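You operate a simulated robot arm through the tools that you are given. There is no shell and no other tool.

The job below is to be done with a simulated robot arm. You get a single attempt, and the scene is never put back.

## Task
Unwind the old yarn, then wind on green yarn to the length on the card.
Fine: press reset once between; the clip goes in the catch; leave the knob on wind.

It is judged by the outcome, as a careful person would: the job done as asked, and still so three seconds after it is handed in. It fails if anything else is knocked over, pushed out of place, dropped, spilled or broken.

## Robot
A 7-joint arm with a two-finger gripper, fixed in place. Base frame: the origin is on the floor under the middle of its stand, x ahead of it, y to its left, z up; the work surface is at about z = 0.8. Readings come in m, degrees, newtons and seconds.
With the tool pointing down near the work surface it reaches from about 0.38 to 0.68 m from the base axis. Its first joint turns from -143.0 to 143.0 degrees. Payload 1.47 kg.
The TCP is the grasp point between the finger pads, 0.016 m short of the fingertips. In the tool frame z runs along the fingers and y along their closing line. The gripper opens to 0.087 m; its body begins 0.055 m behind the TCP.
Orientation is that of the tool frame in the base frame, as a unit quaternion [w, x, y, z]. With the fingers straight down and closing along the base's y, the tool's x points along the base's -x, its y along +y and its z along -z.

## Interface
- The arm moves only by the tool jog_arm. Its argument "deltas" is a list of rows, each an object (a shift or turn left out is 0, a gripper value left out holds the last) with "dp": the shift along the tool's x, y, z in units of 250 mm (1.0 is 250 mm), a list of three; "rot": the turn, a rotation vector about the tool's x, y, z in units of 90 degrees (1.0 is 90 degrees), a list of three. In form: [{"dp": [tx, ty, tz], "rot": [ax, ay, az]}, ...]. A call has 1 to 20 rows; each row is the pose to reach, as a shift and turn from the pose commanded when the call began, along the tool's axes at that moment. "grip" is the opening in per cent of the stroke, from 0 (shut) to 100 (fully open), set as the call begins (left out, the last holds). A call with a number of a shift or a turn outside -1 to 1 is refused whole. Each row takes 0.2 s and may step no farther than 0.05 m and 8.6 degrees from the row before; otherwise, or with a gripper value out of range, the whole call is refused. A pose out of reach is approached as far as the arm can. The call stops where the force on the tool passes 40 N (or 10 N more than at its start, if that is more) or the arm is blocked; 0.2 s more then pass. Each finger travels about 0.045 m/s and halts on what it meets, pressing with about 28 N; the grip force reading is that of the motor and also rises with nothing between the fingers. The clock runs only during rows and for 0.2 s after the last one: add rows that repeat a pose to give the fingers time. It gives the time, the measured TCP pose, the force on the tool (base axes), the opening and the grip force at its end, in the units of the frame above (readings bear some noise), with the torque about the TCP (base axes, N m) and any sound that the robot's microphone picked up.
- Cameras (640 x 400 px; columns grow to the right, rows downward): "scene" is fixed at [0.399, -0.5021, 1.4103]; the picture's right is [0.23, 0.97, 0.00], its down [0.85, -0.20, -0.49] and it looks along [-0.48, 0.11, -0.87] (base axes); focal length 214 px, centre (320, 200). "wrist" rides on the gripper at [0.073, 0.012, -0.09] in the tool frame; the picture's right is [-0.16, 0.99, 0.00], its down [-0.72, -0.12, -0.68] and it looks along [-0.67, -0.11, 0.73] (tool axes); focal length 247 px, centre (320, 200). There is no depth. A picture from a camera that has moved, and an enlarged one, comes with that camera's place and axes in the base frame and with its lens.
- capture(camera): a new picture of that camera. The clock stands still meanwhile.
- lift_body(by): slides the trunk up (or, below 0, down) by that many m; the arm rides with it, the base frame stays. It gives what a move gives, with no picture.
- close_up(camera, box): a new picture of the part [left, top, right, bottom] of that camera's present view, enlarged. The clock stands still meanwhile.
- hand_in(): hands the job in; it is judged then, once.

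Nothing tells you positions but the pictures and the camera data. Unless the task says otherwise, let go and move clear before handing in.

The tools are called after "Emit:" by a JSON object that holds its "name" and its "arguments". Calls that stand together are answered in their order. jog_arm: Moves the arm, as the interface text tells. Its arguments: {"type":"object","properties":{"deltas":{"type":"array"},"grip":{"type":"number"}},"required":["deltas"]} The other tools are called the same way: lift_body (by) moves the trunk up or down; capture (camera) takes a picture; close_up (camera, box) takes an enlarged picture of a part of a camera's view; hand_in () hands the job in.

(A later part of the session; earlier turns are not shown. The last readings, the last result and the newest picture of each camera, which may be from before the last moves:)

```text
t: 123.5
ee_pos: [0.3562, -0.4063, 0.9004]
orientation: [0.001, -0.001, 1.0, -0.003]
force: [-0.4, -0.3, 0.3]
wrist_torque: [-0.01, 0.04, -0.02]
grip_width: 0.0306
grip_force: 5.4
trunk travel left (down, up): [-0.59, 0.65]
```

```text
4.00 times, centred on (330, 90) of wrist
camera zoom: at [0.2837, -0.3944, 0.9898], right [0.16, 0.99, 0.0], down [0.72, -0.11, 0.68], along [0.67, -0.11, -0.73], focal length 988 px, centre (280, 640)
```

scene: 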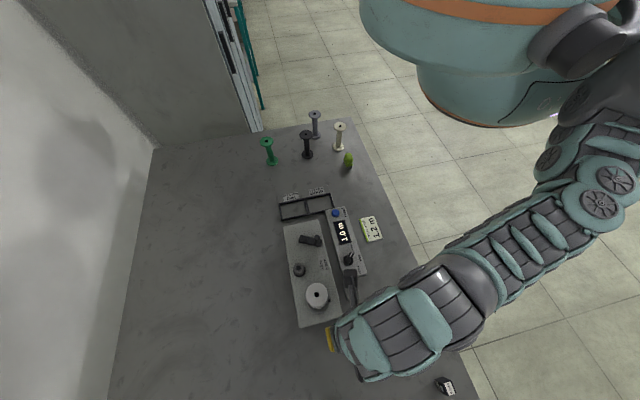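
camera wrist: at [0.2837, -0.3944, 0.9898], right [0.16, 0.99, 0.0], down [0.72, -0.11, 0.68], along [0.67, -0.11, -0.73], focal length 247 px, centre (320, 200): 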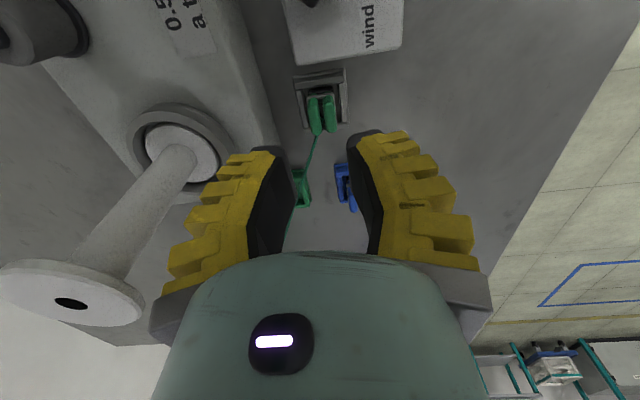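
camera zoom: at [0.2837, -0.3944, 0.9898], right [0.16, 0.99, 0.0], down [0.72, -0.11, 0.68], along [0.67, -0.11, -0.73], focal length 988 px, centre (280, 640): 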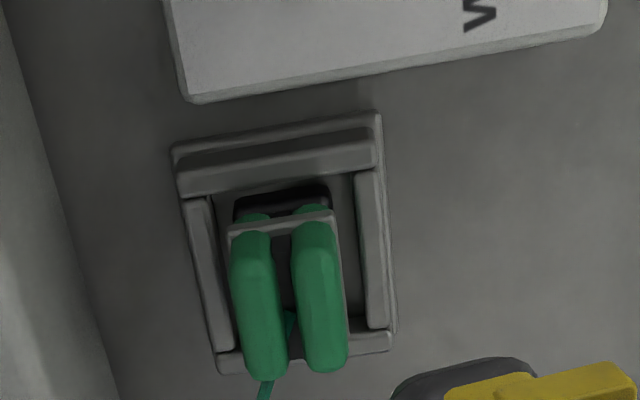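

The clip is seated in the catch. Next I'll turn the knob to wind: raise the trunk for reach, go above the knob, and turn the tool to match its ridge.

Emit:
{"name": "lift_body", "arguments": {"by": 0.155}}

Emit:
{"name": "jog_arm", "arguments": {"deltas": [{"dp": [0, 0, 0.13]}, {"dp": [0, 0, 0.26]}, {"dp": [0, 0, 0.4]}, {"dp": [0.05, 0.01, 0.4], "rot": [0, 0, 0.08]}, {"dp": [0.1, 0.02, 0.4], "rot": [0, 0, 0.16]}, {"dp": [0.15, 0.03, 0.4], "rot": [0, 0, 0.24]}, {"dp": [0.2, 0.04, 0.4], "rot": [0, 0, 0.32]}, {"dp": [0.25, 0.05, 0.4], "rot": [0, 0, 0.4]}, {"dp": [0.303, 0.056, 0.4], "rot": [0, 0, 0.489]}, {"dp": [0.303, 0.056, 0.4], "rot": [0, 0, 0.489]}], "grip": 40}}

Emit:
{"name": "capture", "arguments": {"camera": "wrist"}}

```text
t: 125.3
ee_pos: [0.3551, -0.4066, 1.0548]
orientation: [0.001, -0.001, 1.0, -0.002]
force: [0.2, 0.1, -1.0]
wrist_torque: [-0.01, 0.01, 0.0]
grip_width: 0.0306
grip_force: 4.6
trunk travel left (down, up): [-0.745, 0.495]
```

```text
t: 127.5
ee_pos: [0.2801, -0.3916, 0.9542]
orientation: [0.002, 0.376, 0.927, -0.002]
force: [0.4, -0.2, -0.5]
wrist_torque: [-0.01, 0.03, 0.02]
grip_width: 0.0406
grip_force: 4.8
trunk travel left (down, up): [-0.745, 0.495]
```

```text
taken
camera wrist: at [0.2368, -0.3329, 1.0433], right [0.8, 0.6, 0.0], down [0.44, -0.58, 0.68], along [0.41, -0.55, -0.73], focal length 247 px, centre (320, 200)
```

wrist: 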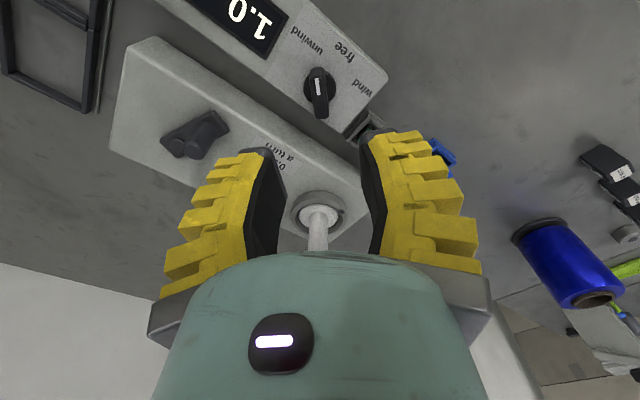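

I'm above the knob. Before gripping, I'll test in free air whether the wrist can turn the full 92° needed.

Emit:
{"name": "jog_arm", "arguments": {"deltas": [{"rot": [0, 0, 0.092]}, {"rot": [0, 0, 0.184]}, {"rot": [0, 0, 0.276]}, {"rot": [0, 0, 0.368]}, {"rot": [0, 0, 0.46]}, {"rot": [0, 0, 0.552]}, {"rot": [0, 0, 0.644]}, {"rot": [0, 0, 0.736]}, {"rot": [0, 0, 0.828]}, {"rot": [0, 0, 0.92]}, {"rot": [0, 0, 1.0]}]}}

```text
t: 129.9
ee_pos: [0.2789, -0.3918, 0.9542]
orientation: [0.002, 0.921, 0.39, 0.0]
force: [0.5, 0.2, -0.3]
wrist_torque: [0.01, -0.01, -0.03]
grip_width: 0.0406
grip_force: 4.0
trunk travel left (down, up): [-0.745, 0.495]
```

The wrist can do the full turn. I'll turn back to the ridge angle, lower onto the knob and grip.

Emit:
{"name": "jog_arm", "arguments": {"deltas": [{"rot": [0, 0, -0.092]}, {"rot": [0, 0, -0.184]}, {"rot": [0, 0, -0.276]}, {"rot": [0, 0, -0.368]}, {"rot": [0, 0, -0.46]}, {"rot": [0, 0, -0.552]}, {"rot": [0, 0, -0.644]}, {"rot": [0, 0, -0.736]}, {"rot": [0, 0, -0.828]}, {"rot": [0, 0, -0.92]}, {"rot": [0, 0, -1.0]}]}}

Emit:
{"name": "jog_arm", "arguments": {"deltas": [{"dp": [0, 0, 0.12]}, {"dp": [0, 0, 0.24]}, {"dp": [0, 0, 0.32]}, {"dp": [0, 0, 0.32]}]}}

Emit:
{"name": "close_up", "arguments": {"camera": "wrist", "box": [240, 80, 400, 180]}}

```text
t: 132.3
ee_pos: [0.2789, -0.3916, 0.9558]
orientation: [0.0, 0.373, 0.928, -0.002]
force: [0.7, 0.0, 0.1]
wrist_torque: [0.0, 0.03, 0.0]
grip_width: 0.041
grip_force: 4.6
trunk travel left (down, up): [-0.745, 0.495]
```

```text
t: 133.3
ee_pos: [0.2802, -0.3916, 0.8756]
orientation: [0.001, 0.374, 0.928, -0.002]
force: [0.3, 0.3, 0.3]
wrist_torque: [0.01, -0.01, -0.03]
grip_width: 0.0409
grip_force: 4.4
trunk travel left (down, up): [-0.745, 0.495]
```

```text
4.00 times, centred on (320, 130) of wrist
camera zoom: at [0.2362, -0.3315, 0.9639], right [0.8, 0.6, 0.0], down [0.44, -0.58, 0.68], along [0.41, -0.55, -0.73], focal length 988 px, centre (320, 480)
```

zoom: 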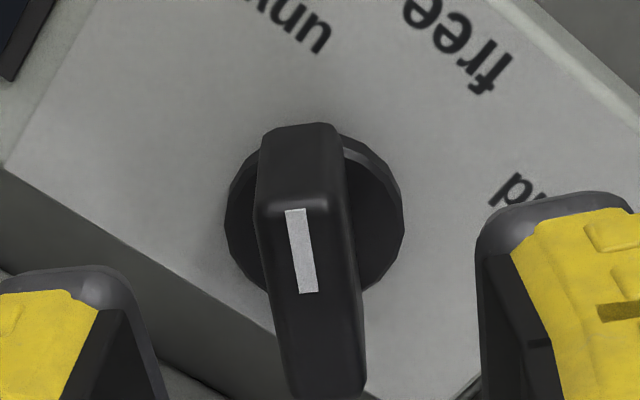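

Emit:
{"name": "jog_arm", "arguments": {"deltas": [{"dp": [0, 0, 0.05]}, {"dp": [0, 0, 0.102]}, {"dp": [0, 0, 0.102]}]}}

Emit:
{"name": "jog_arm", "arguments": {"deltas": [{"dp": [0, 0, 0]}, {"dp": [0, 0, 0]}, {"dp": [0, 0, 0]}, {"dp": [0, 0, 0]}], "grip": 0}}

```text
t: 134.1
ee_pos: [0.2792, -0.3924, 0.849]
orientation: [0.001, 0.374, 0.927, -0.003]
force: [0.0, 0.9, 0.7]
wrist_torque: [-0.01, -0.01, -0.01]
grip_width: 0.0407
grip_force: 4.8
trunk travel left (down, up): [-0.745, 0.495]
```

```text
t: 135.1
ee_pos: [0.2792, -0.3919, 0.8499]
orientation: [0.0, 0.375, 0.927, -0.001]
force: [0.1, 6.1, 12.3]
wrist_torque: [0.04, 0.04, -0.17]
grip_width: 0.0081
grip_force: 29.9
trunk travel left (down, up): [-0.745, 0.495]
```

Gripped. I'll turn the knob clockwise toward wind, watching the torque near the end.

Emit:
{"name": "jog_arm", "arguments": {"deltas": [{"rot": [0, 0, 0.09]}, {"rot": [0, 0, 0.18]}, {"rot": [0, 0, 0.27]}, {"rot": [0, 0, 0.36]}, {"rot": [0, 0, 0.45]}, {"rot": [0, 0, 0.54]}, {"rot": [0, 0, 0.63]}, {"rot": [0, 0, 0.72]}, {"rot": [0, 0, 0.81]}, {"rot": [0, 0, 0.9]}, {"rot": [0, 0, 0.96]}]}}

Emit:
{"name": "close_up", "arguments": {"camera": "wrist", "box": [220, 60, 420, 185]}}

```text
t: 137.5
ee_pos: [0.2795, -0.3925, 0.8492]
orientation: [0.001, 0.908, 0.419, 0.0]
force: [-0.7, 7.8, 13.2]
wrist_torque: [0.0, 0.06, -0.02]
grip_width: 0.0087
grip_force: 30.0
trunk travel left (down, up): [-0.745, 0.495]
```

```text
3.20 times, centred on (320, 122) of wrist
camera zoom: at [0.3374, -0.3441, 0.9389], right [0.65, -0.76, 0.0], down [-0.56, -0.47, 0.68], along [-0.52, -0.44, -0.73], focal length 790 px, centre (320, 448)
```

zoom: 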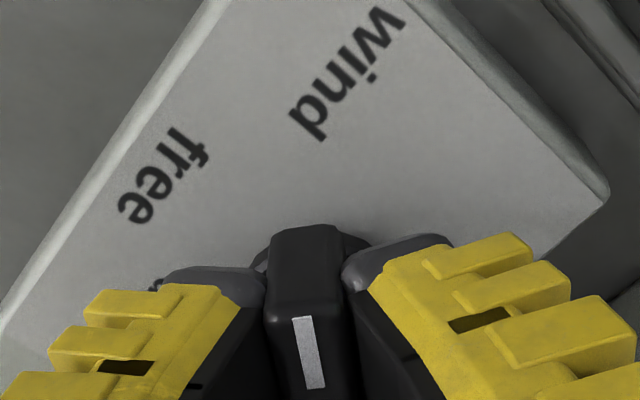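

Emit:
{"name": "jog_arm", "arguments": {"deltas": [{"rot": [0, 0, 0.04]}, {"rot": [0, 0, 0.08]}, {"rot": [0, 0, 0.08]}]}}

```text
t: 138.3
ee_pos: [0.2799, -0.3921, 0.8486]
orientation: [0.002, 0.932, 0.363, 0.0]
force: [-2.1, 8.1, 15.1]
wrist_torque: [0.03, 0.03, 0.53]
grip_width: 0.0099
grip_force: 30.2
trunk travel left (down, up): [-0.745, 0.495]
```

The torque rose, so the knob is at its wind stop. I'll ease back, release and rise to check.

Emit:
{"name": "jog_arm", "arguments": {"deltas": [{"rot": [0, 0, -0.04]}, {"rot": [0, 0, -0.04]}]}}

Emit:
{"name": "jog_arm", "arguments": {"deltas": [{"dp": [0, 0, 0]}, {"dp": [0, 0, 0]}, {"dp": [0, 0, 0]}, {"dp": [0, 0, -0.1]}, {"dp": [0, 0, -0.2]}, {"dp": [0, 0, -0.35]}], "grip": 40}}

Emit:
{"name": "close_up", "arguments": {"camera": "scene", "box": [270, 190, 410, 290]}}

Emit:
{"name": "capture", "arguments": {"camera": "wrist"}}

```text
t: 138.9
ee_pos: [0.2803, -0.3922, 0.8482]
orientation: [0.001, 0.92, 0.391, 0.0]
force: [-1.9, 6.3, 12.6]
wrist_torque: [0.17, -0.11, -0.05]
grip_width: 0.0084
grip_force: 29.8
trunk travel left (down, up): [-0.745, 0.495]
```

```text
t: 140.3
ee_pos: [0.2812, -0.3942, 0.9369]
orientation: [0.003, 0.92, 0.392, 0.0]
force: [-0.5, 0.1, -0.7]
wrist_torque: [-0.01, 0.0, 0.0]
grip_width: 0.0407
grip_force: 4.3
trunk travel left (down, up): [-0.745, 0.495]
```

```text
4.00 times, centred on (340, 240) of scene
camera zoom: at [0.399, -0.5021, 1.4103], right [0.23, 0.97, 0.0], down [0.85, -0.2, -0.49], along [-0.48, 0.11, -0.87], focal length 858 px, centre (240, 40)
```

zoom: 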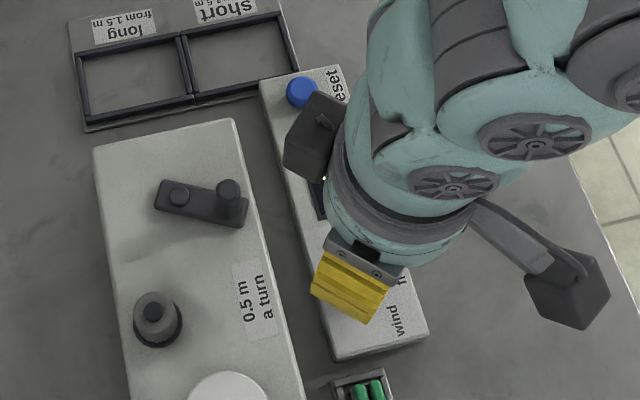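

```text
taken
camera wrist: at [0.3411, -0.3485, 1.0274], right [0.6, -0.8, 0.0], down [-0.59, -0.44, 0.68], along [-0.54, -0.41, -0.73], focal length 247 px, centre (320, 200)
```

wrist: 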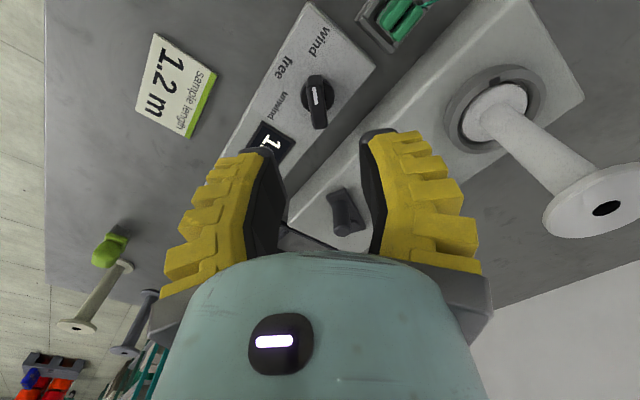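

The knob now points to wind. Next I'll raise the trunk a little, close the fingers and move above the reset button at about (0.137, -0.391).

Emit:
{"name": "lift_body", "arguments": {"by": 0.06}}

Emit:
{"name": "jog_arm", "arguments": {"deltas": [{"dp": [-0.0393, -0.0425, 0.0188], "rot": [0, 0, -0.0822]}, {"dp": [-0.0786, -0.085, 0.0376], "rot": [0, 0, -0.1644]}, {"dp": [-0.1179, -0.1275, 0.0564], "rot": [0, 0, -0.2466]}, {"dp": [-0.1572, -0.17, 0.0752], "rot": [0, 0, -0.3288]}, {"dp": [-0.1965, -0.2125, 0.094], "rot": [0, 0, -0.411]}, {"dp": [-0.2358, -0.255, 0.1128], "rot": [0, 0, -0.4932]}, {"dp": [-0.2751, -0.2975, 0.1316], "rot": [0, 0, -0.5754]}, {"dp": [-0.3144, -0.34, 0.1504], "rot": [0, 0, -0.6576]}, {"dp": [-0.3537, -0.3825, 0.1692], "rot": [0, 0, -0.7398]}, {"dp": [-0.393, -0.425, 0.188], "rot": [0, 0, -0.822]}], "grip": 0}}

Emit:
{"name": "capture", "arguments": {"camera": "wrist"}}

Emit:
{"name": "capture", "arguments": {"camera": "scene"}}

```text
t: 141.3
ee_pos: [0.2808, -0.393, 0.9978]
orientation: [0.001, 0.921, 0.391, 0.0]
force: [-0.3, -0.1, 0.0]
wrist_torque: [0.01, -0.01, 0.0]
grip_width: 0.0407
grip_force: 5.4
trunk travel left (down, up): [-0.805, 0.435]
```

```text
t: 143.5
ee_pos: [0.1347, -0.3923, 0.9505]
orientation: [0.001, 0.499, 0.867, -0.001]
force: [0.4, -0.3, -0.1]
wrist_torque: [-0.02, 0.06, -0.01]
grip_width: 0.0001
grip_force: 28.0
trunk travel left (down, up): [-0.805, 0.435]
```

```text
taken
camera wrist: at [0.1094, -0.322, 1.0395], right [0.93, 0.36, 0.0], down [0.26, -0.68, 0.68], along [0.25, -0.64, -0.73], focal length 247 px, centre (320, 200)
```

wrist: 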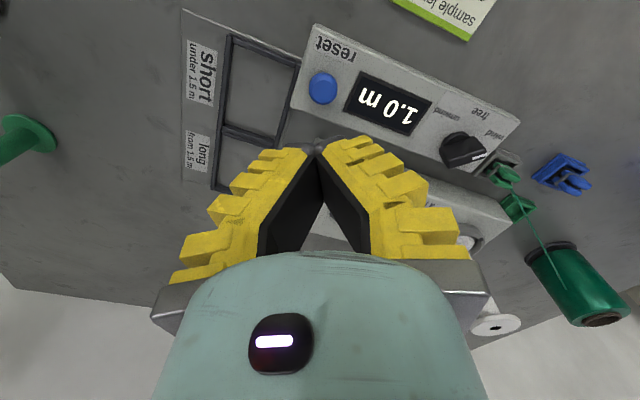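

```text
taken
```

scene: 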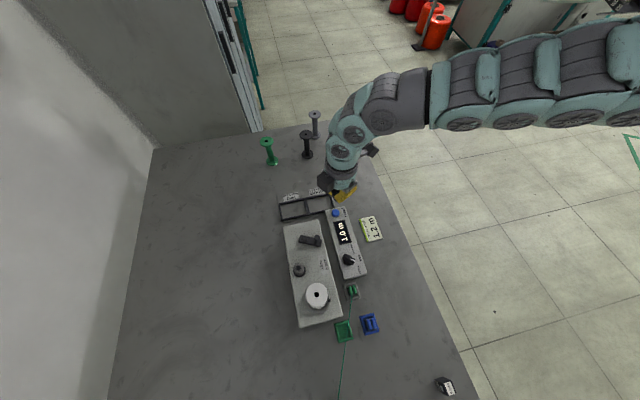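

Emit:
{"name": "close_up", "arguments": {"camera": "wrist", "box": [270, 40, 390, 120]}}

```text
5.00 times, centred on (330, 80) of wrist
camera zoom: at [0.1094, -0.322, 1.0395], right [0.93, 0.36, 0.0], down [0.26, -0.68, 0.68], along [0.25, -0.64, -0.73], focal length 1235 px, centre (270, 800)
```

zoom: 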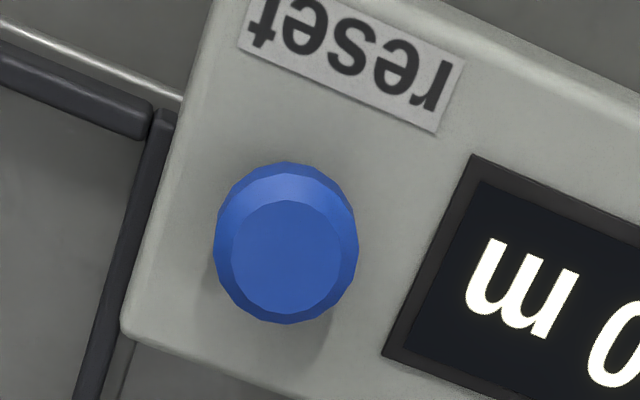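

The reset button is centred at about (0.1375, -0.388). I'll lower to just above it with the closed fingertips.

Emit:
{"name": "jog_arm", "arguments": {"deltas": [{"dp": [0.006, 0.012, 0.09]}, {"dp": [0.006, 0.012, 0.18]}, {"dp": [0.006, 0.012, 0.27]}, {"dp": [0.006, 0.012, 0.345]}, {"dp": [0.006, 0.012, 0.345]}]}}

Emit:
{"name": "close_up", "arguments": {"camera": "wrist", "box": [260, 80, 380, 180]}}

```text
t: 144.7
ee_pos: [0.1414, -0.3818, 0.8695]
orientation: [0.001, 0.499, 0.866, -0.002]
force: [0.0, 0.4, 0.5]
wrist_torque: [0.0, 0.02, -0.03]
grip_width: 0.0
grip_force: 28.1
out of reach, approached as far as the arm can: row 4, 5
trunk travel left (down, up): [-0.805, 0.435]
```

```text
4.00 times, centred on (320, 130) of wrist
camera zoom: at [0.1144, -0.3127, 0.958], right [0.93, 0.36, 0.0], down [0.26, -0.68, 0.68], along [0.24, -0.64, -0.73], focal length 988 px, centre (320, 480)
```

zoom: 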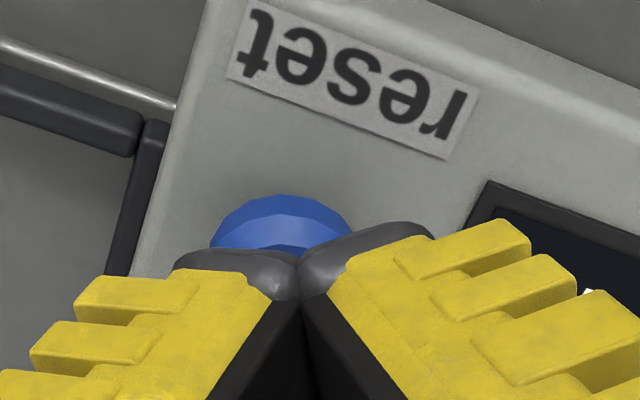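

The arm reached its lower limit here, so I'll rise, lower the trunk instead, and finish the approach with the trunk.

Emit:
{"name": "jog_arm", "arguments": {"deltas": [{"dp": [0, 0, -0.08]}, {"dp": [-0.008, -0.012, -0.16]}, {"dp": [-0.016, -0.024, -0.24]}, {"dp": [-0.016, -0.024, -0.24]}]}}

Emit:
{"name": "lift_body", "arguments": {"by": -0.06}}

Emit:
{"name": "close_up", "arguments": {"camera": "wrist", "box": [260, 80, 380, 180]}}

```text
t: 145.7
ee_pos: [0.1361, -0.3863, 0.9287]
orientation: [0.001, 0.499, 0.866, -0.002]
force: [0.0, 0.4, -0.4]
wrist_torque: [-0.02, -0.01, 0.0]
grip_width: 0.0001
grip_force: 28.5
trunk travel left (down, up): [-0.805, 0.435]
```

```text
t: 146.7
ee_pos: [0.1357, -0.3867, 0.8691]
orientation: [0.002, 0.5, 0.866, -0.002]
force: [0.1, 0.9, -0.9]
wrist_torque: [0.01, -0.04, 0.02]
grip_width: 0.0
grip_force: 28.0
trunk travel left (down, up): [-0.745, 0.495]
```

```text
4.00 times, centred on (320, 130) of wrist
camera zoom: at [0.1099, -0.318, 0.9583], right [0.93, 0.36, 0.0], down [0.26, -0.68, 0.68], along [0.24, -0.64, -0.73], focal length 988 px, centre (320, 480)
```

zoom: 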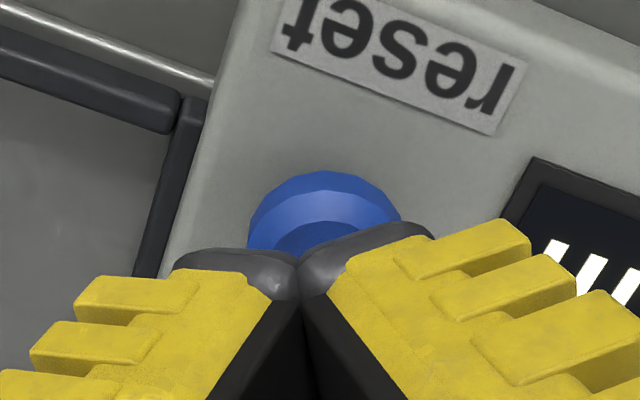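

Emit:
{"name": "jog_arm", "arguments": {"deltas": [{"dp": [-0.002, 0.008, 0.03]}, {"dp": [-0.002, 0.008, 0.06]}, {"dp": [-0.002, 0.008, 0.07]}]}}

Emit:
{"name": "close_up", "arguments": {"camera": "scene", "box": [270, 180, 410, 280]}}

```text
t: 147.5
ee_pos: [0.1369, -0.3872, 0.851]
orientation: [0.001, 0.5, 0.866, -0.002]
force: [0.7, 0.0, 0.5]
wrist_torque: [0.01, 0.05, 0.02]
grip_width: 0.0002
grip_force: 28.3
trunk travel left (down, up): [-0.745, 0.495]
```

```text
4.00 times, centred on (340, 230) of scene
camera zoom: at [0.399, -0.5021, 1.4103], right [0.23, 0.97, 0.0], down [0.85, -0.2, -0.49], along [-0.48, 0.11, -0.87], focal length 858 px, centre (240, 80)
```

zoom: 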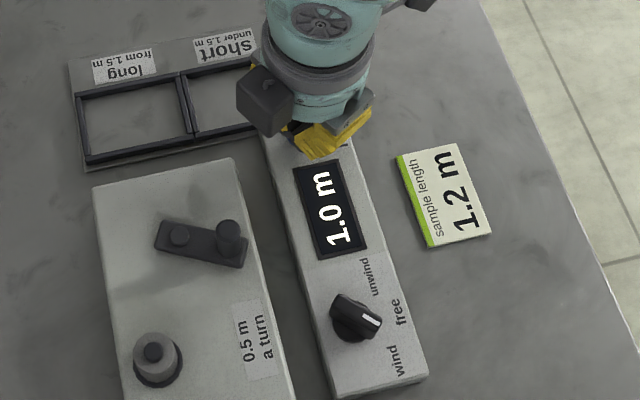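

The knob is on wind and the fingertips are just above the button (display still 1.0 m). I'll press down in small steps.

Emit:
{"name": "jog_arm", "arguments": {"deltas": [{"dp": [0, 0, 0.006]}, {"dp": [0, 0, 0.012]}]}}

Emit:
{"name": "close_up", "arguments": {"camera": "scene", "box": [270, 180, 410, 280]}}

```text
t: 148.1
ee_pos: [0.1368, -0.3876, 0.8488]
orientation: [0.001, 0.5, 0.866, -0.002]
force: [-0.1, 0.2, 0.0]
wrist_torque: [-0.04, -0.01, -0.02]
grip_width: 0.0
grip_force: 28.1
trunk travel left (down, up): [-0.745, 0.495]
```

```text
4.00 times, centred on (340, 230) of scene
camera zoom: at [0.399, -0.5021, 1.4103], right [0.23, 0.97, 0.0], down [0.85, -0.2, -0.49], along [-0.48, 0.11, -0.87], focal length 858 px, centre (240, 80)
```

zoom: 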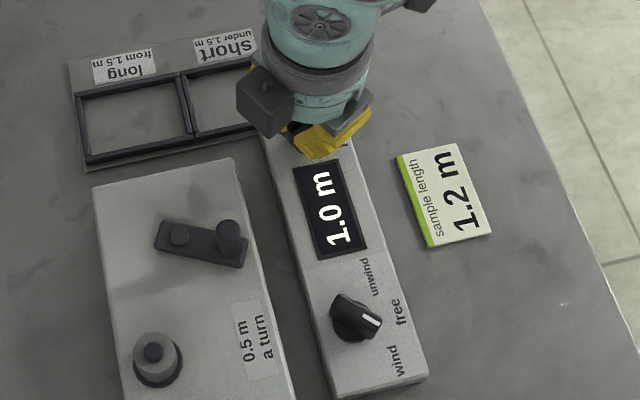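

Emit:
{"name": "jog_arm", "arguments": {"deltas": [{"dp": [0, 0, 0.006]}, {"dp": [0, 0, 0.012]}]}}

Emit:
{"name": "close_up", "arguments": {"camera": "scene", "box": [270, 180, 410, 280]}}

Emit:
{"name": "close_up", "arguments": {"camera": "wrist", "box": [260, 80, 380, 180]}}

```text
t: 148.7
ee_pos: [0.1373, -0.3877, 0.8463]
orientation: [0.0, 0.5, 0.866, -0.002]
force: [0.1, -0.5, 1.9]
wrist_torque: [0.01, 0.0, -0.01]
grip_width: 0.0062
grip_force: 28.3
trunk travel left (down, up): [-0.745, 0.495]
```

```text
4.00 times, centred on (340, 230) of scene
camera zoom: at [0.399, -0.5021, 1.4103], right [0.23, 0.97, 0.0], down [0.85, -0.2, -0.49], along [-0.48, 0.11, -0.87], focal length 858 px, centre (240, 80)
```

zoom: 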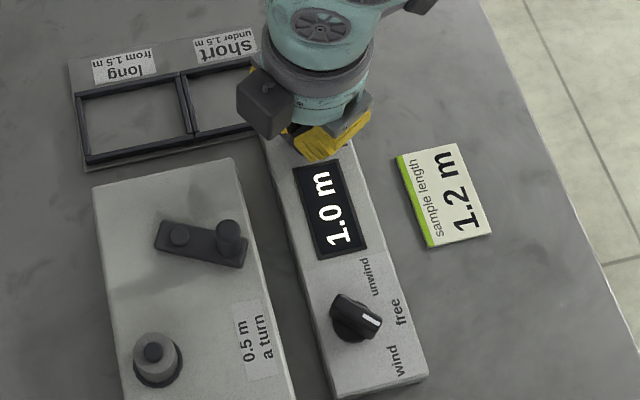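

```text
4.00 times, centred on (320, 130) of wrist
camera zoom: at [0.1114, -0.3183, 0.9355], right [0.93, 0.36, 0.0], down [0.26, -0.68, 0.68], along [0.24, -0.64, -0.73], focal length 988 px, centre (320, 480)
```

zoom: 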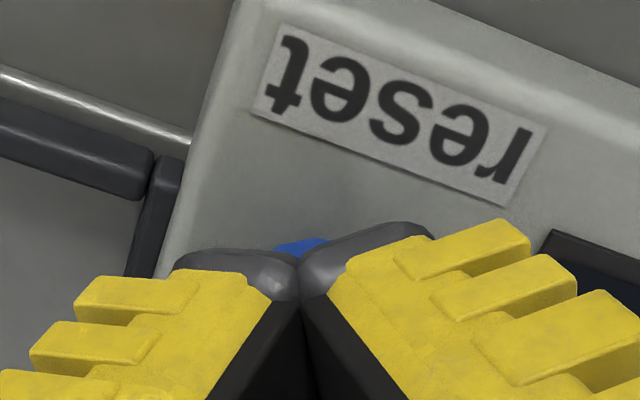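

Emit:
{"name": "jog_arm", "arguments": {"deltas": [{"dp": [0, 0, 0.006]}, {"dp": [0, 0, 0.012]}]}}

Emit:
{"name": "close_up", "arguments": {"camera": "scene", "box": [270, 180, 410, 280]}}

```text
t: 149.3
ee_pos: [0.1371, -0.3876, 0.8423]
orientation: [0.002, 0.5, 0.866, -0.002]
force: [-0.6, -0.8, 6.3]
wrist_torque: [0.02, 0.0, 0.0]
grip_width: 0.0059
grip_force: 28.0
trunk travel left (down, up): [-0.745, 0.495]
heard: click
```

```text
4.00 times, centred on (340, 230) of scene
camera zoom: at [0.399, -0.5021, 1.4103], right [0.23, 0.97, 0.0], down [0.85, -0.2, -0.49], along [-0.48, 0.11, -0.87], focal length 858 px, centre (240, 80)
```

zoom: 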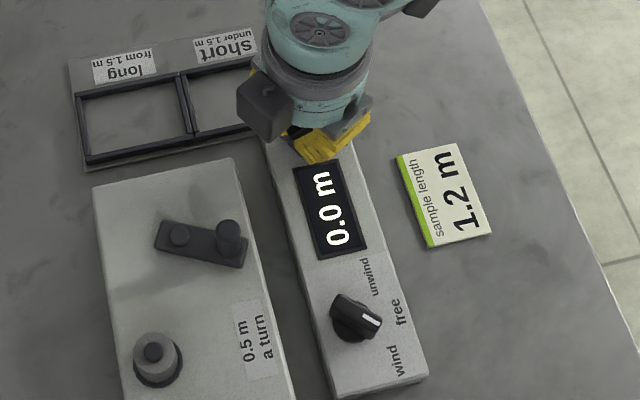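

I heard the click and the display reads 0.0 m. I'll rise straight off the button.

Emit:
{"name": "jog_arm", "arguments": {"deltas": [{"dp": [0, 0, -0.1]}, {"dp": [0, 0, -0.2]}, {"dp": [0, 0, -0.27]}]}}

Emit:
{"name": "close_up", "arguments": {"camera": "scene", "box": [270, 180, 410, 280]}}

```text
t: 150.1
ee_pos: [0.1375, -0.3868, 0.9099]
orientation: [0.001, 0.5, 0.866, -0.002]
force: [-0.2, 0.4, -0.7]
wrist_torque: [-0.01, 0.01, 0.0]
grip_width: 0.0001
grip_force: 27.9
trunk travel left (down, up): [-0.745, 0.495]
```

```text
4.00 times, centred on (340, 230) of scene
camera zoom: at [0.399, -0.5021, 1.4103], right [0.23, 0.97, 0.0], down [0.85, -0.2, -0.49], along [-0.48, 0.11, -0.87], focal length 858 px, centre (240, 80)
```

zoom: 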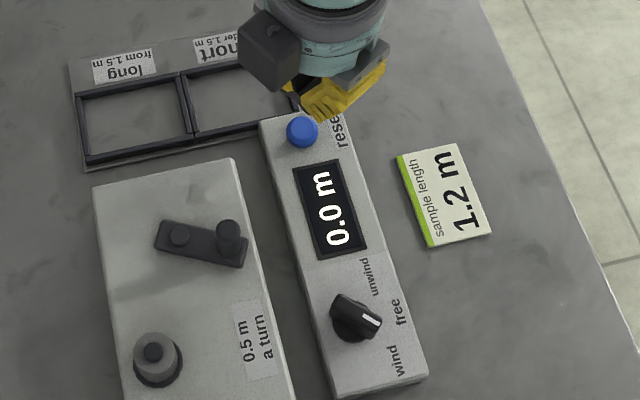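

The reset was pressed exactly once. Now I'll go back above the crank, open the fingers, and set the same tilted tool pose that worked before.

Emit:
{"name": "jog_arm", "arguments": {"deltas": [{"dp": [-0.1254, 0.0315, -0.08]}, {"dp": [-0.262, 0.068, -0.2]}, {"dp": [-0.4064, 0.1173, -0.32]}, {"dp": [-0.4064, 0.1173, -0.4]}, {"dp": [-0.4064, 0.1173, -0.4]}], "grip": 45}}

```text
t: 151.3
ee_pos: [0.2119, -0.4599, 1.0107]
orientation: [0.001, 0.5, 0.866, -0.001]
force: [-0.1, -0.3, 0.1]
wrist_torque: [-0.02, 0.0, 0.03]
grip_width: 0.0451
grip_force: 4.2
trunk travel left (down, up): [-0.745, 0.495]
```

Emit:
{"name": "jog_arm", "arguments": {"deltas": [{"rot": [0, -0.022, 0]}, {"rot": [0, -0.044, 0]}, {"rot": [0, -0.067, 0]}, {"rot": [0, -0.089, 0]}, {"rot": [0, -0.111, 0]}, {"rot": [0, -0.133, 0]}]}}

```text
t: 152.7
ee_pos: [0.2145, -0.4592, 1.0102]
orientation: [0.092, 0.496, 0.862, -0.052]
force: [0.8, 0.2, 0.2]
wrist_torque: [0.01, 0.02, 0.0]
grip_width: 0.045
grip_force: 4.7
trunk travel left (down, up): [-0.745, 0.495]
```

Emit:
{"name": "lift_body", "arguments": {"by": -0.07}}

Emit:
{"name": "capture", "arguments": {"camera": "wrist"}}

Emit:
{"name": "close_up", "arguments": {"camera": "wrist", "box": [240, 60, 400, 160]}}

```text
t: 153.8
ee_pos: [0.2136, -0.4592, 0.9402]
orientation: [0.092, 0.497, 0.861, -0.054]
force: [0.6, -0.7, 0.1]
wrist_torque: [-0.03, -0.01, -0.01]
grip_width: 0.045
grip_force: 3.8
trunk travel left (down, up): [-0.675, 0.565]
```

```text
taken
camera wrist: at [0.1794, -0.3757, 1.0124], right [0.93, 0.36, 0.03], down [0.18, -0.55, 0.82], along [0.31, -0.76, -0.57], focal length 247 px, centre (320, 200)
```

wrist: 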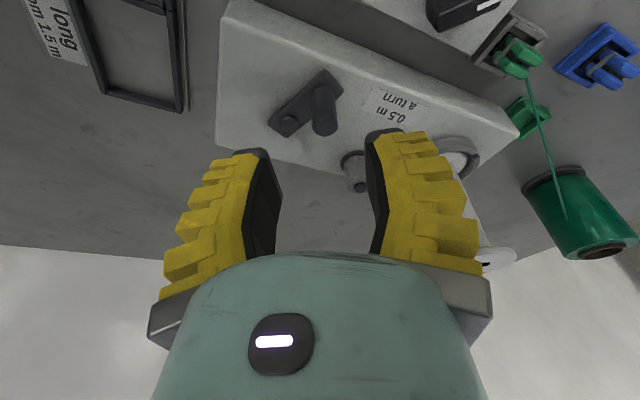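

```text
4.00 times, centred on (320, 110) of wrist
camera zoom: at [0.1794, -0.3757, 1.0124], right [0.93, 0.36, 0.03], down [0.18, -0.55, 0.82], along [0.31, -0.76, -0.57], focal length 988 px, centre (320, 560)
```

zoom: 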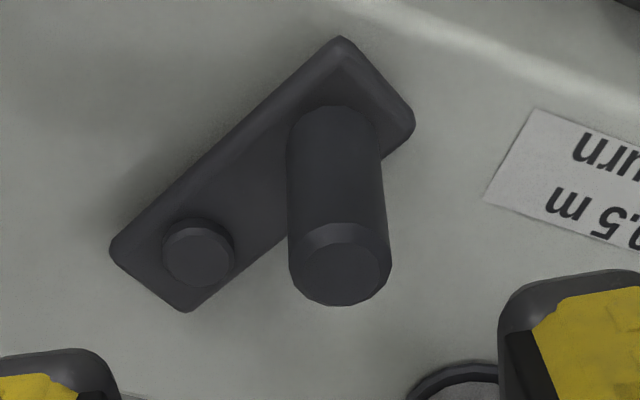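

Emit:
{"name": "jog_arm", "arguments": {"deltas": [{"dp": [-0.0071, 0.0157, 0.0015]}, {"dp": [-0.0071, 0.0157, 0.0015]}]}}

Emit:
{"name": "lift_body", "arguments": {"by": -0.051}}

Emit:
{"name": "close_up", "arguments": {"camera": "wrist", "box": [200, 90, 440, 240]}}

Emit:
{"name": "close_up", "arguments": {"camera": "scene", "box": [260, 180, 400, 270]}}

```text
t: 154.4
ee_pos: [0.2177, -0.4589, 0.9399]
orientation: [0.091, 0.497, 0.861, -0.053]
force: [0.2, 1.0, -0.8]
wrist_torque: [0.02, 0.02, 0.01]
grip_width: 0.045
grip_force: 4.1
trunk travel left (down, up): [-0.675, 0.565]
```

```text
t: 155.3
ee_pos: [0.2174, -0.4587, 0.8889]
orientation: [0.091, 0.497, 0.861, -0.054]
force: [0.3, -0.3, 0.3]
wrist_torque: [-0.02, -0.01, -0.03]
grip_width: 0.0446
grip_force: 4.0
trunk travel left (down, up): [-0.624, 0.616]
```

```text
2.67 times, centred on (320, 165) of wrist
camera zoom: at [0.1838, -0.3753, 0.9612], right [0.93, 0.36, 0.03], down [0.18, -0.55, 0.82], along [0.31, -0.76, -0.57], focal length 659 px, centre (320, 293)
```

zoom: 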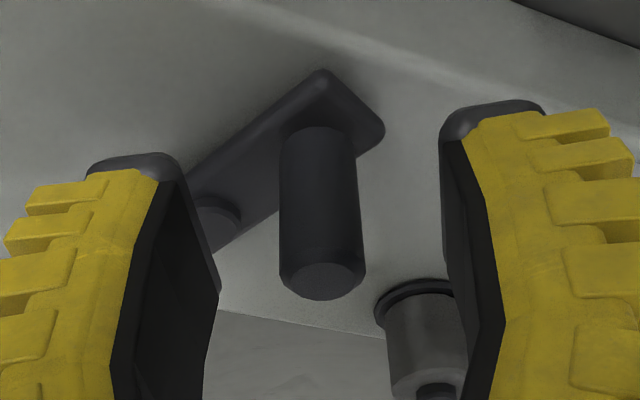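

```text
4.44 times, centred on (330, 225) of scene
camera zoom: at [0.399, -0.5021, 1.4103], right [0.23, 0.97, 0.0], down [0.85, -0.2, -0.49], along [-0.48, 0.11, -0.87], focal length 953 px, centre (276, 89)
```

zoom: 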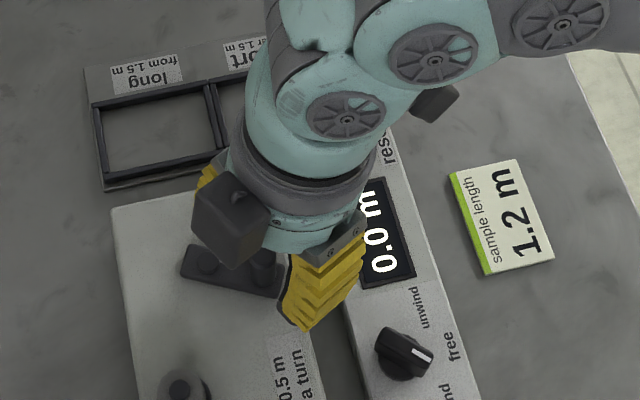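

The handle is between the fingers, the display shows 0.0 m and the knob is on wind. I'll grip the handle.

Emit:
{"name": "jog_arm", "arguments": {"deltas": [{"dp": [0, 0, 0]}, {"dp": [0, 0, 0]}, {"dp": [0, 0, 0]}, {"dp": [0, 0, 0]}], "grip": 0}}

Emit:
{"name": "close_up", "arguments": {"camera": "scene", "box": [260, 180, 400, 270]}}

```text
t: 156.3
ee_pos: [0.2187, -0.4591, 0.8899]
orientation: [0.092, 0.496, 0.862, -0.053]
force: [0.0, 0.0, 1.7]
wrist_torque: [-0.42, -0.2, 0.04]
grip_width: 0.0102
grip_force: 30.1
trunk travel left (down, up): [-0.624, 0.616]
```

```text
4.44 times, centred on (330, 225) of scene
camera zoom: at [0.399, -0.5021, 1.4103], right [0.23, 0.97, 0.0], down [0.85, -0.2, -0.49], along [-0.48, 0.11, -0.87], focal length 953 px, centre (276, 89)
```

zoom: 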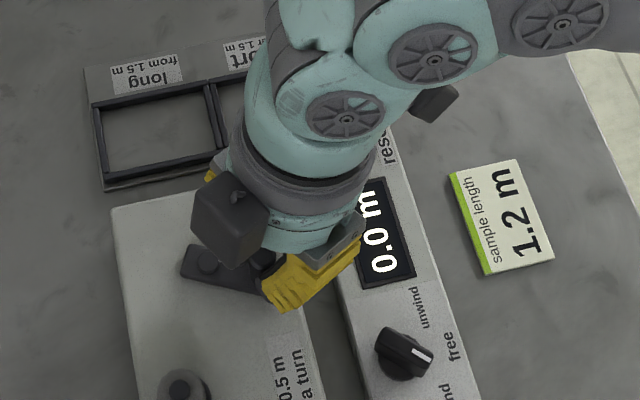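

I'll try a first 45° clockwise and see what the display and yarn do.

Emit:
{"name": "jog_arm", "arguments": {"deltas": [{"dp": [-0.0298, 0.0159, 0.0065]}, {"dp": [-0.0627, 0.0233, 0.0136]}, {"dp": [-0.0963, 0.0218, 0.0209]}, {"dp": [-0.0963, 0.0218, 0.0209]}]}}

Emit:
{"name": "capture", "arguments": {"camera": "scene"}}

Emit:
{"name": "close_up", "arguments": {"camera": "scene", "box": [260, 180, 400, 270]}}

Emit:
{"name": "close_up", "arguments": {"camera": "scene", "box": [270, 260, 410, 350]}}

```text
t: 157.3
ee_pos: [0.2352, -0.4792, 0.8887]
orientation: [0.091, 0.497, 0.861, -0.054]
force: [-1.8, -1.0, 7.4]
wrist_torque: [-0.25, -0.13, -0.04]
grip_width: 0.0099
grip_force: 29.7
trunk travel left (down, up): [-0.624, 0.616]
```

```text
taken
```

scene: 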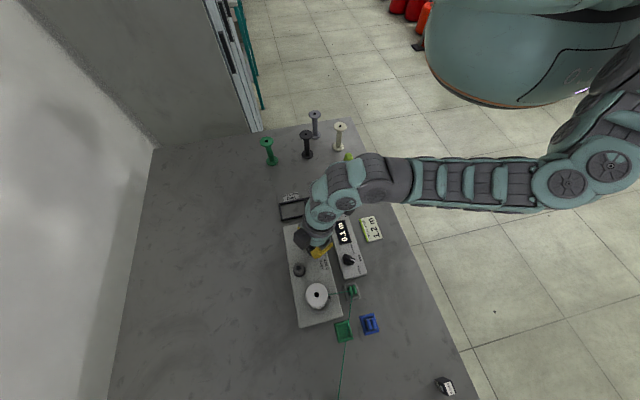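

```text
4.44 times, centred on (330, 225) of scene
camera zoom: at [0.399, -0.5021, 1.4103], right [0.23, 0.97, 0.0], down [0.85, -0.2, -0.49], along [-0.48, 0.11, -0.87], focal length 953 px, centre (276, 89)
```

zoom: 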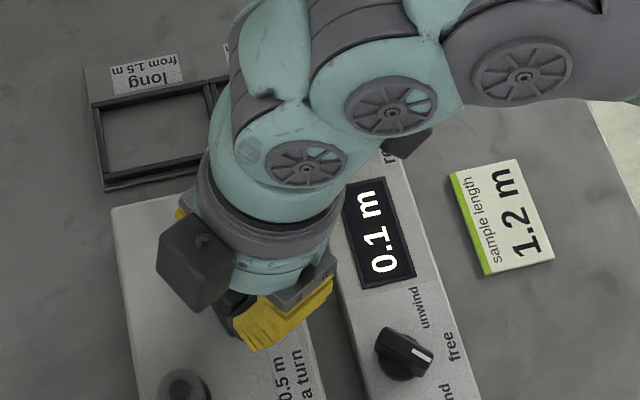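

```text
4.44 times, centred on (340, 305) of scene
camera zoom: at [0.399, -0.5021, 1.4103], right [0.23, 0.97, 0.0], down [0.85, -0.2, -0.49], along [-0.48, 0.11, -0.87], focal length 953 px, centre (231, -267)
```

zoom: 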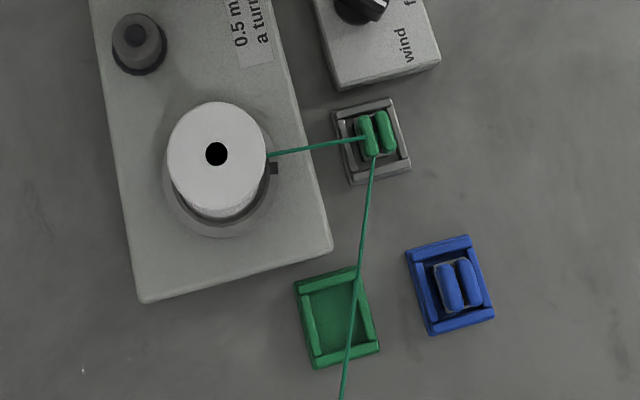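

Clockwise winds the green yarn from the clip onto the spool, and the display shows 0.1 m. I'll continue half a turn.

Emit:
{"name": "jog_arm", "arguments": {"deltas": [{"dp": [-0.0321, -0.0104, 0.007]}, {"dp": [-0.0605, -0.0289, 0.0132]}, {"dp": [-0.0832, -0.0543, 0.0182]}, {"dp": [-0.0988, -0.0849, 0.0216]}, {"dp": [-0.106, -0.1185, 0.0232]}, {"dp": [-0.1046, -0.1529, 0.0229]}, {"dp": [-0.0945, -0.1858, 0.0208]}, {"dp": [-0.0764, -0.2149, 0.0169]}, {"dp": [-0.0516, -0.2381, 0.0115]}, {"dp": [-0.0217, -0.254, 0.0051]}, {"dp": [0.0112, -0.2615, -0.002]}, {"dp": [0.0448, -0.26, -0.0094]}, {"dp": [0.0448, -0.26, -0.0094]}]}}

Emit:
{"name": "close_up", "arguments": {"camera": "scene", "box": [260, 200, 400, 290]}}

Emit:
{"name": "capture", "arguments": {"camera": "wrist"}}

```text
t: 160.1
ee_pos: [0.1714, -0.5015, 0.8893]
orientation: [0.09, 0.498, 0.861, -0.055]
force: [-7.6, -1.8, 7.8]
wrist_torque: [-0.11, -0.01, -0.02]
grip_width: 0.0074
grip_force: 29.6
trunk travel left (down, up): [-0.624, 0.616]
```

```text
4.44 times, centred on (330, 245) of scene
camera zoom: at [0.399, -0.5021, 1.4103], right [0.23, 0.97, 0.0], down [0.85, -0.2, -0.49], along [-0.48, 0.11, -0.87], focal length 953 px, centre (276, 0)
```

zoom: 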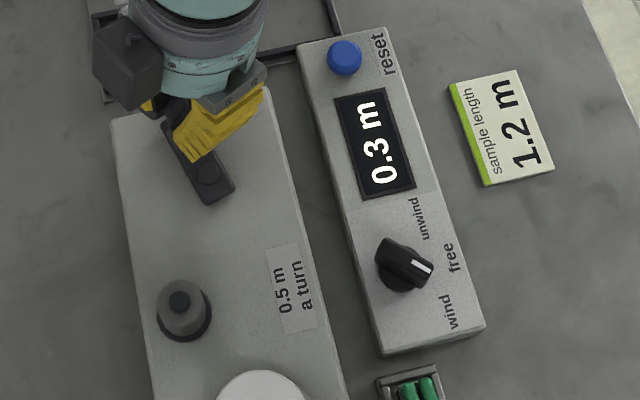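

```text
taken
camera wrist: at [0.137, -0.4171, 0.9613], right [0.93, 0.36, 0.03], down [0.19, -0.55, 0.82], along [0.31, -0.76, -0.57], focal length 247 px, centre (320, 200)
```

wrist: 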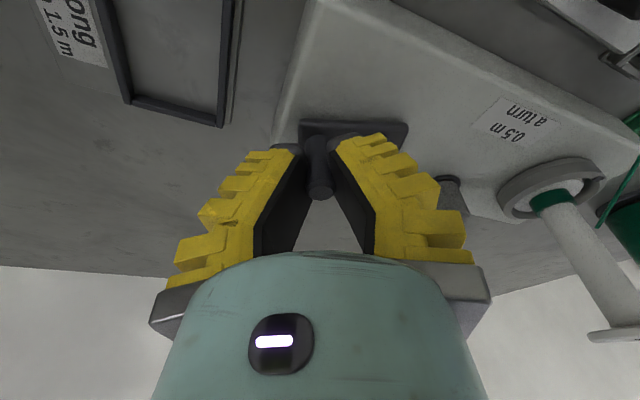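

Now 0.3 m after about 225°, which matches the counter, and a green band is on the spool. I'll continue another half turn.

Emit:
{"name": "jog_arm", "arguments": {"deltas": [{"dp": [0.0321, 0.0104, -0.007]}, {"dp": [0.0605, 0.0289, -0.0132]}, {"dp": [0.0832, 0.0543, -0.0182]}, {"dp": [0.0988, 0.0849, -0.0216]}, {"dp": [0.106, 0.1185, -0.0232]}, {"dp": [0.1046, 0.1529, -0.0229]}, {"dp": [0.0945, 0.1858, -0.0208]}, {"dp": [0.0764, 0.2149, -0.0169]}, {"dp": [0.0516, 0.2381, -0.0115]}, {"dp": [0.0217, 0.254, -0.0051]}, {"dp": [-0.0112, 0.2615, 0.002]}, {"dp": [-0.0448, 0.26, 0.0094]}, {"dp": [-0.0448, 0.26, 0.0094]}]}}

Emit:
{"name": "close_up", "arguments": {"camera": "scene", "box": [260, 200, 400, 290]}}

Emit:
{"name": "capture", "arguments": {"camera": "wrist"}}

```text
t: 162.9
ee_pos: [0.2346, -0.478, 0.889]
orientation: [0.091, 0.496, 0.862, -0.053]
force: [-0.5, -0.4, 3.0]
wrist_torque: [0.09, 0.09, -0.01]
grip_width: 0.0059
grip_force: 30.5
trunk travel left (down, up): [-0.624, 0.616]
```

```text
4.44 times, centred on (330, 245) of scene
camera zoom: at [0.399, -0.5021, 1.4103], right [0.23, 0.97, 0.0], down [0.85, -0.2, -0.49], along [-0.48, 0.11, -0.87], focal length 953 px, centre (276, 0)
```

zoom: 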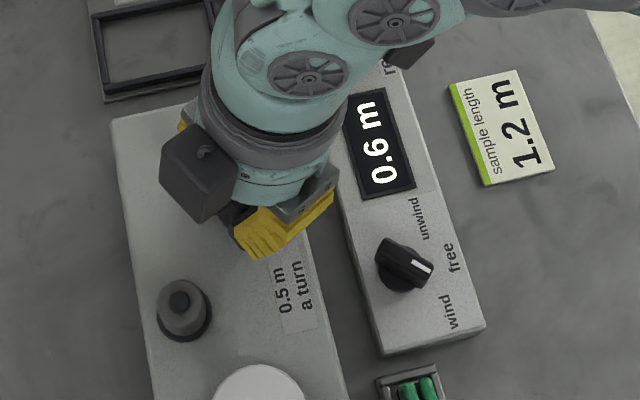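

```text
taken
camera wrist: at [0.2009, -0.3945, 0.9615], right [0.93, 0.36, 0.03], down [0.18, -0.55, 0.82], along [0.31, -0.76, -0.58], focal length 247 px, centre (320, 200)
```

wrist: 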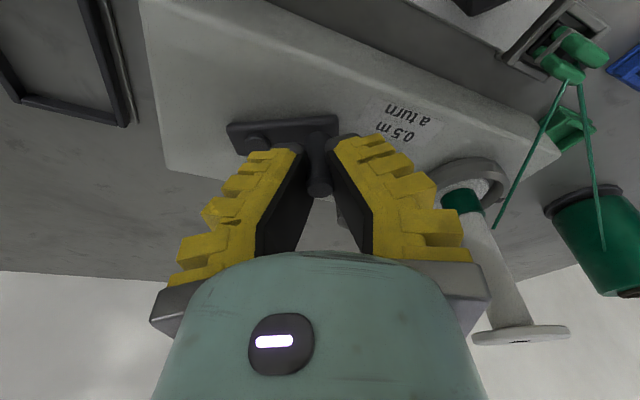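

0.6 m. Another half turn should bring it to about 0.8 m.

Emit:
{"name": "jog_arm", "arguments": {"deltas": [{"dp": [-0.0321, -0.0104, 0.007]}, {"dp": [-0.0605, -0.0289, 0.0132]}, {"dp": [-0.0832, -0.0543, 0.0182]}, {"dp": [-0.0988, -0.0849, 0.0216]}, {"dp": [-0.106, -0.1185, 0.0232]}, {"dp": [-0.1046, -0.1529, 0.0229]}, {"dp": [-0.0945, -0.1858, 0.0208]}, {"dp": [-0.0764, -0.2149, 0.0169]}, {"dp": [-0.0516, -0.2381, 0.0115]}, {"dp": [-0.0217, -0.254, 0.0051]}, {"dp": [0.0112, -0.2615, -0.002]}, {"dp": [0.0448, -0.26, -0.0094]}, {"dp": [0.0448, -0.26, -0.0094]}]}}

Emit:
{"name": "close_up", "arguments": {"camera": "scene", "box": [260, 200, 400, 290]}}

Emit:
{"name": "capture", "arguments": {"camera": "wrist"}}

```text
t: 165.7
ee_pos: [0.1726, -0.5036, 0.8895]
orientation: [0.092, 0.496, 0.861, -0.055]
force: [-6.6, -2.3, 17.1]
wrist_torque: [-0.05, 0.12, 0.01]
grip_width: 0.0063
grip_force: 30.1
trunk travel left (down, up): [-0.624, 0.616]
```

```text
4.44 times, centred on (330, 245) of scene
camera zoom: at [0.399, -0.5021, 1.4103], right [0.23, 0.97, 0.0], down [0.85, -0.2, -0.49], along [-0.48, 0.11, -0.87], focal length 953 px, centre (276, 0)
```

zoom: 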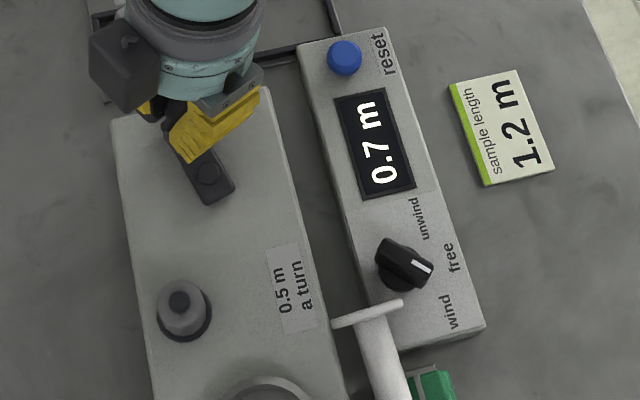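

```text
taken
camera wrist: at [0.1381, -0.419, 0.9617], right [0.93, 0.36, 0.03], down [0.18, -0.54, 0.82], along [0.31, -0.76, -0.57], focal length 247 px, centre (320, 200)
```

wrist: 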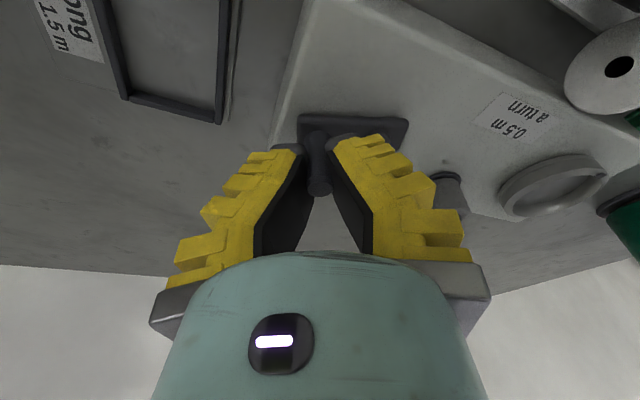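

The counter shows 0.7 m and the spool appears to be off its spindle. I'll stop and look carefully before moving anything.

Emit:
{"name": "capture", "arguments": {"camera": "scene"}}

Emit:
{"name": "close_up", "arguments": {"camera": "scene", "box": [270, 240, 410, 340]}}

Emit:
{"name": "close_up", "arguments": {"camera": "wrist", "box": [440, 0, 640, 240]}}

```text
taken
```

scene: 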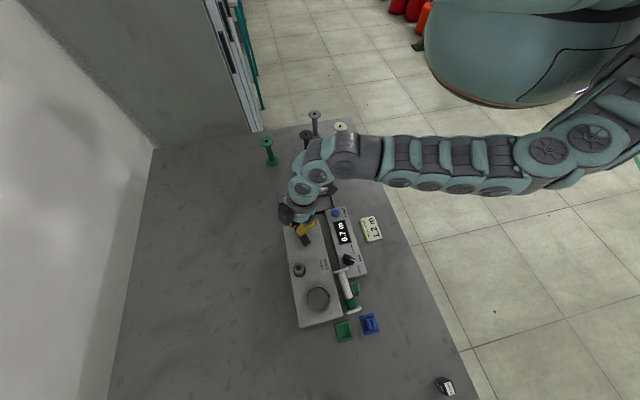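

```text
4.00 times, centred on (340, 290) of scene
camera zoom: at [0.399, -0.5021, 1.4103], right [0.23, 0.97, 0.0], down [0.85, -0.2, -0.49], along [-0.48, 0.11, -0.87], focal length 858 px, centre (240, -160)
```

zoom: 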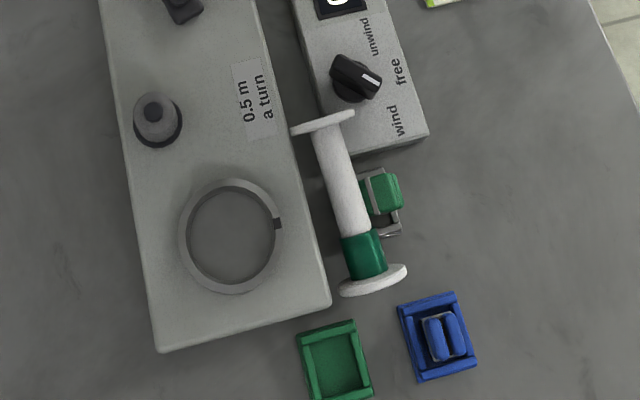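

```text
1.67 times, centred on (540, 120) of wrist
camera zoom: at [0.1381, -0.419, 0.9617], right [0.93, 0.36, 0.03], down [0.18, -0.54, 0.82], along [0.31, -0.76, -0.57], focal length 412 px, centre (-47, 333)
```

zoom: 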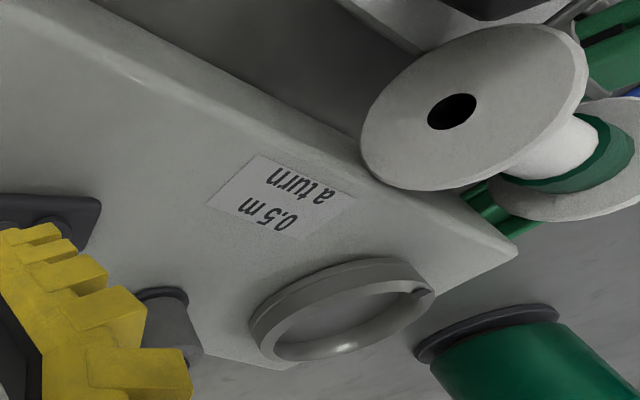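

The spool has come out of its cup and is lying beside the machine against the clip, though the yarn wound so far is still on it. I'll release the crank, rise, and inspect whether I can put it back.

Emit:
{"name": "jog_arm", "arguments": {"deltas": [{"dp": [0, 0, 0]}, {"dp": [0, 0, 0]}, {"dp": [0, 0, 0]}], "grip": 45}}

Emit:
{"name": "jog_arm", "arguments": {"deltas": [{"dp": [-0.0127, 0, -0.0586]}, {"dp": [-0.0254, 0, -0.117]}, {"dp": [-0.0381, 0, -0.176]}, {"dp": [-0.0509, 0, -0.2344]}]}}

Emit:
{"name": "capture", "arguments": {"camera": "scene"}}

Emit:
{"name": "close_up", "arguments": {"camera": "scene", "box": [310, 250, 390, 330]}}

```text
t: 166.5
ee_pos: [0.1741, -0.5021, 0.8885]
orientation: [0.092, 0.497, 0.861, -0.052]
force: [0.0, 0.0, 0.3]
wrist_torque: [-0.04, 0.02, 0.03]
grip_width: 0.0451
grip_force: 4.7
trunk travel left (down, up): [-0.624, 0.616]
```

```text
t: 167.5
ee_pos: [0.1747, -0.503, 0.9493]
orientation: [0.091, 0.496, 0.862, -0.054]
force: [-0.6, 1.4, -0.2]
wrist_torque: [-0.02, 0.02, -0.06]
grip_width: 0.0446
grip_force: 4.6
trunk travel left (down, up): [-0.624, 0.616]
```

```text
taken
```

scene: 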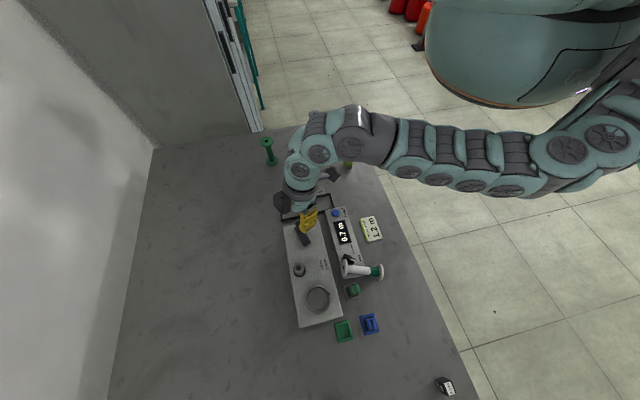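

```text
5.00 times, centred on (350, 290) of scene
camera zoom: at [0.399, -0.5021, 1.4103], right [0.23, 0.97, 0.0], down [0.85, -0.2, -0.49], along [-0.48, 0.11, -0.87], focal length 1072 px, centre (170, -250)
```

zoom: 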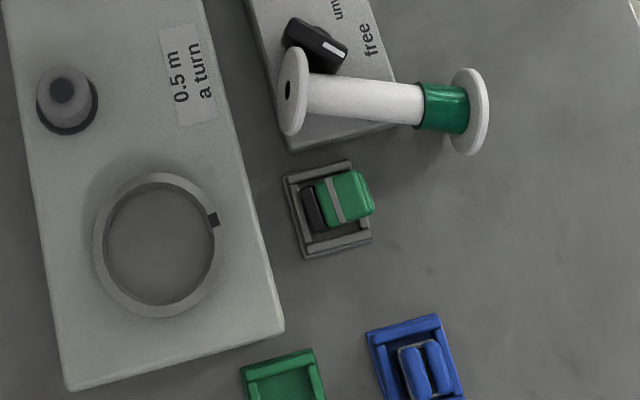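

The spool has moved again and may still be rolling. I'll check with a very short wait.

Emit:
{"name": "jog_arm", "arguments": {"deltas": [{"dp": [0, 0, 0]}]}}

Emit:
{"name": "close_up", "arguments": {"camera": "scene", "box": [310, 250, 390, 330]}}

```text
t: 167.9
ee_pos: [0.1737, -0.5021, 0.9496]
orientation: [0.09, 0.496, 0.862, -0.053]
force: [0.3, -0.4, 0.1]
wrist_torque: [-0.03, -0.05, -0.01]
grip_width: 0.0449
grip_force: 4.4
trunk travel left (down, up): [-0.624, 0.616]
```

```text
5.00 times, centred on (350, 290) of scene
camera zoom: at [0.399, -0.5021, 1.4103], right [0.23, 0.97, 0.0], down [0.85, -0.2, -0.49], along [-0.48, 0.11, -0.87], focal length 1072 px, centre (170, -250)
```

zoom: 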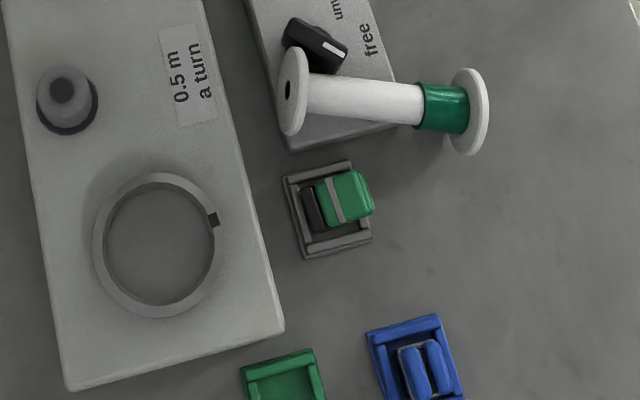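

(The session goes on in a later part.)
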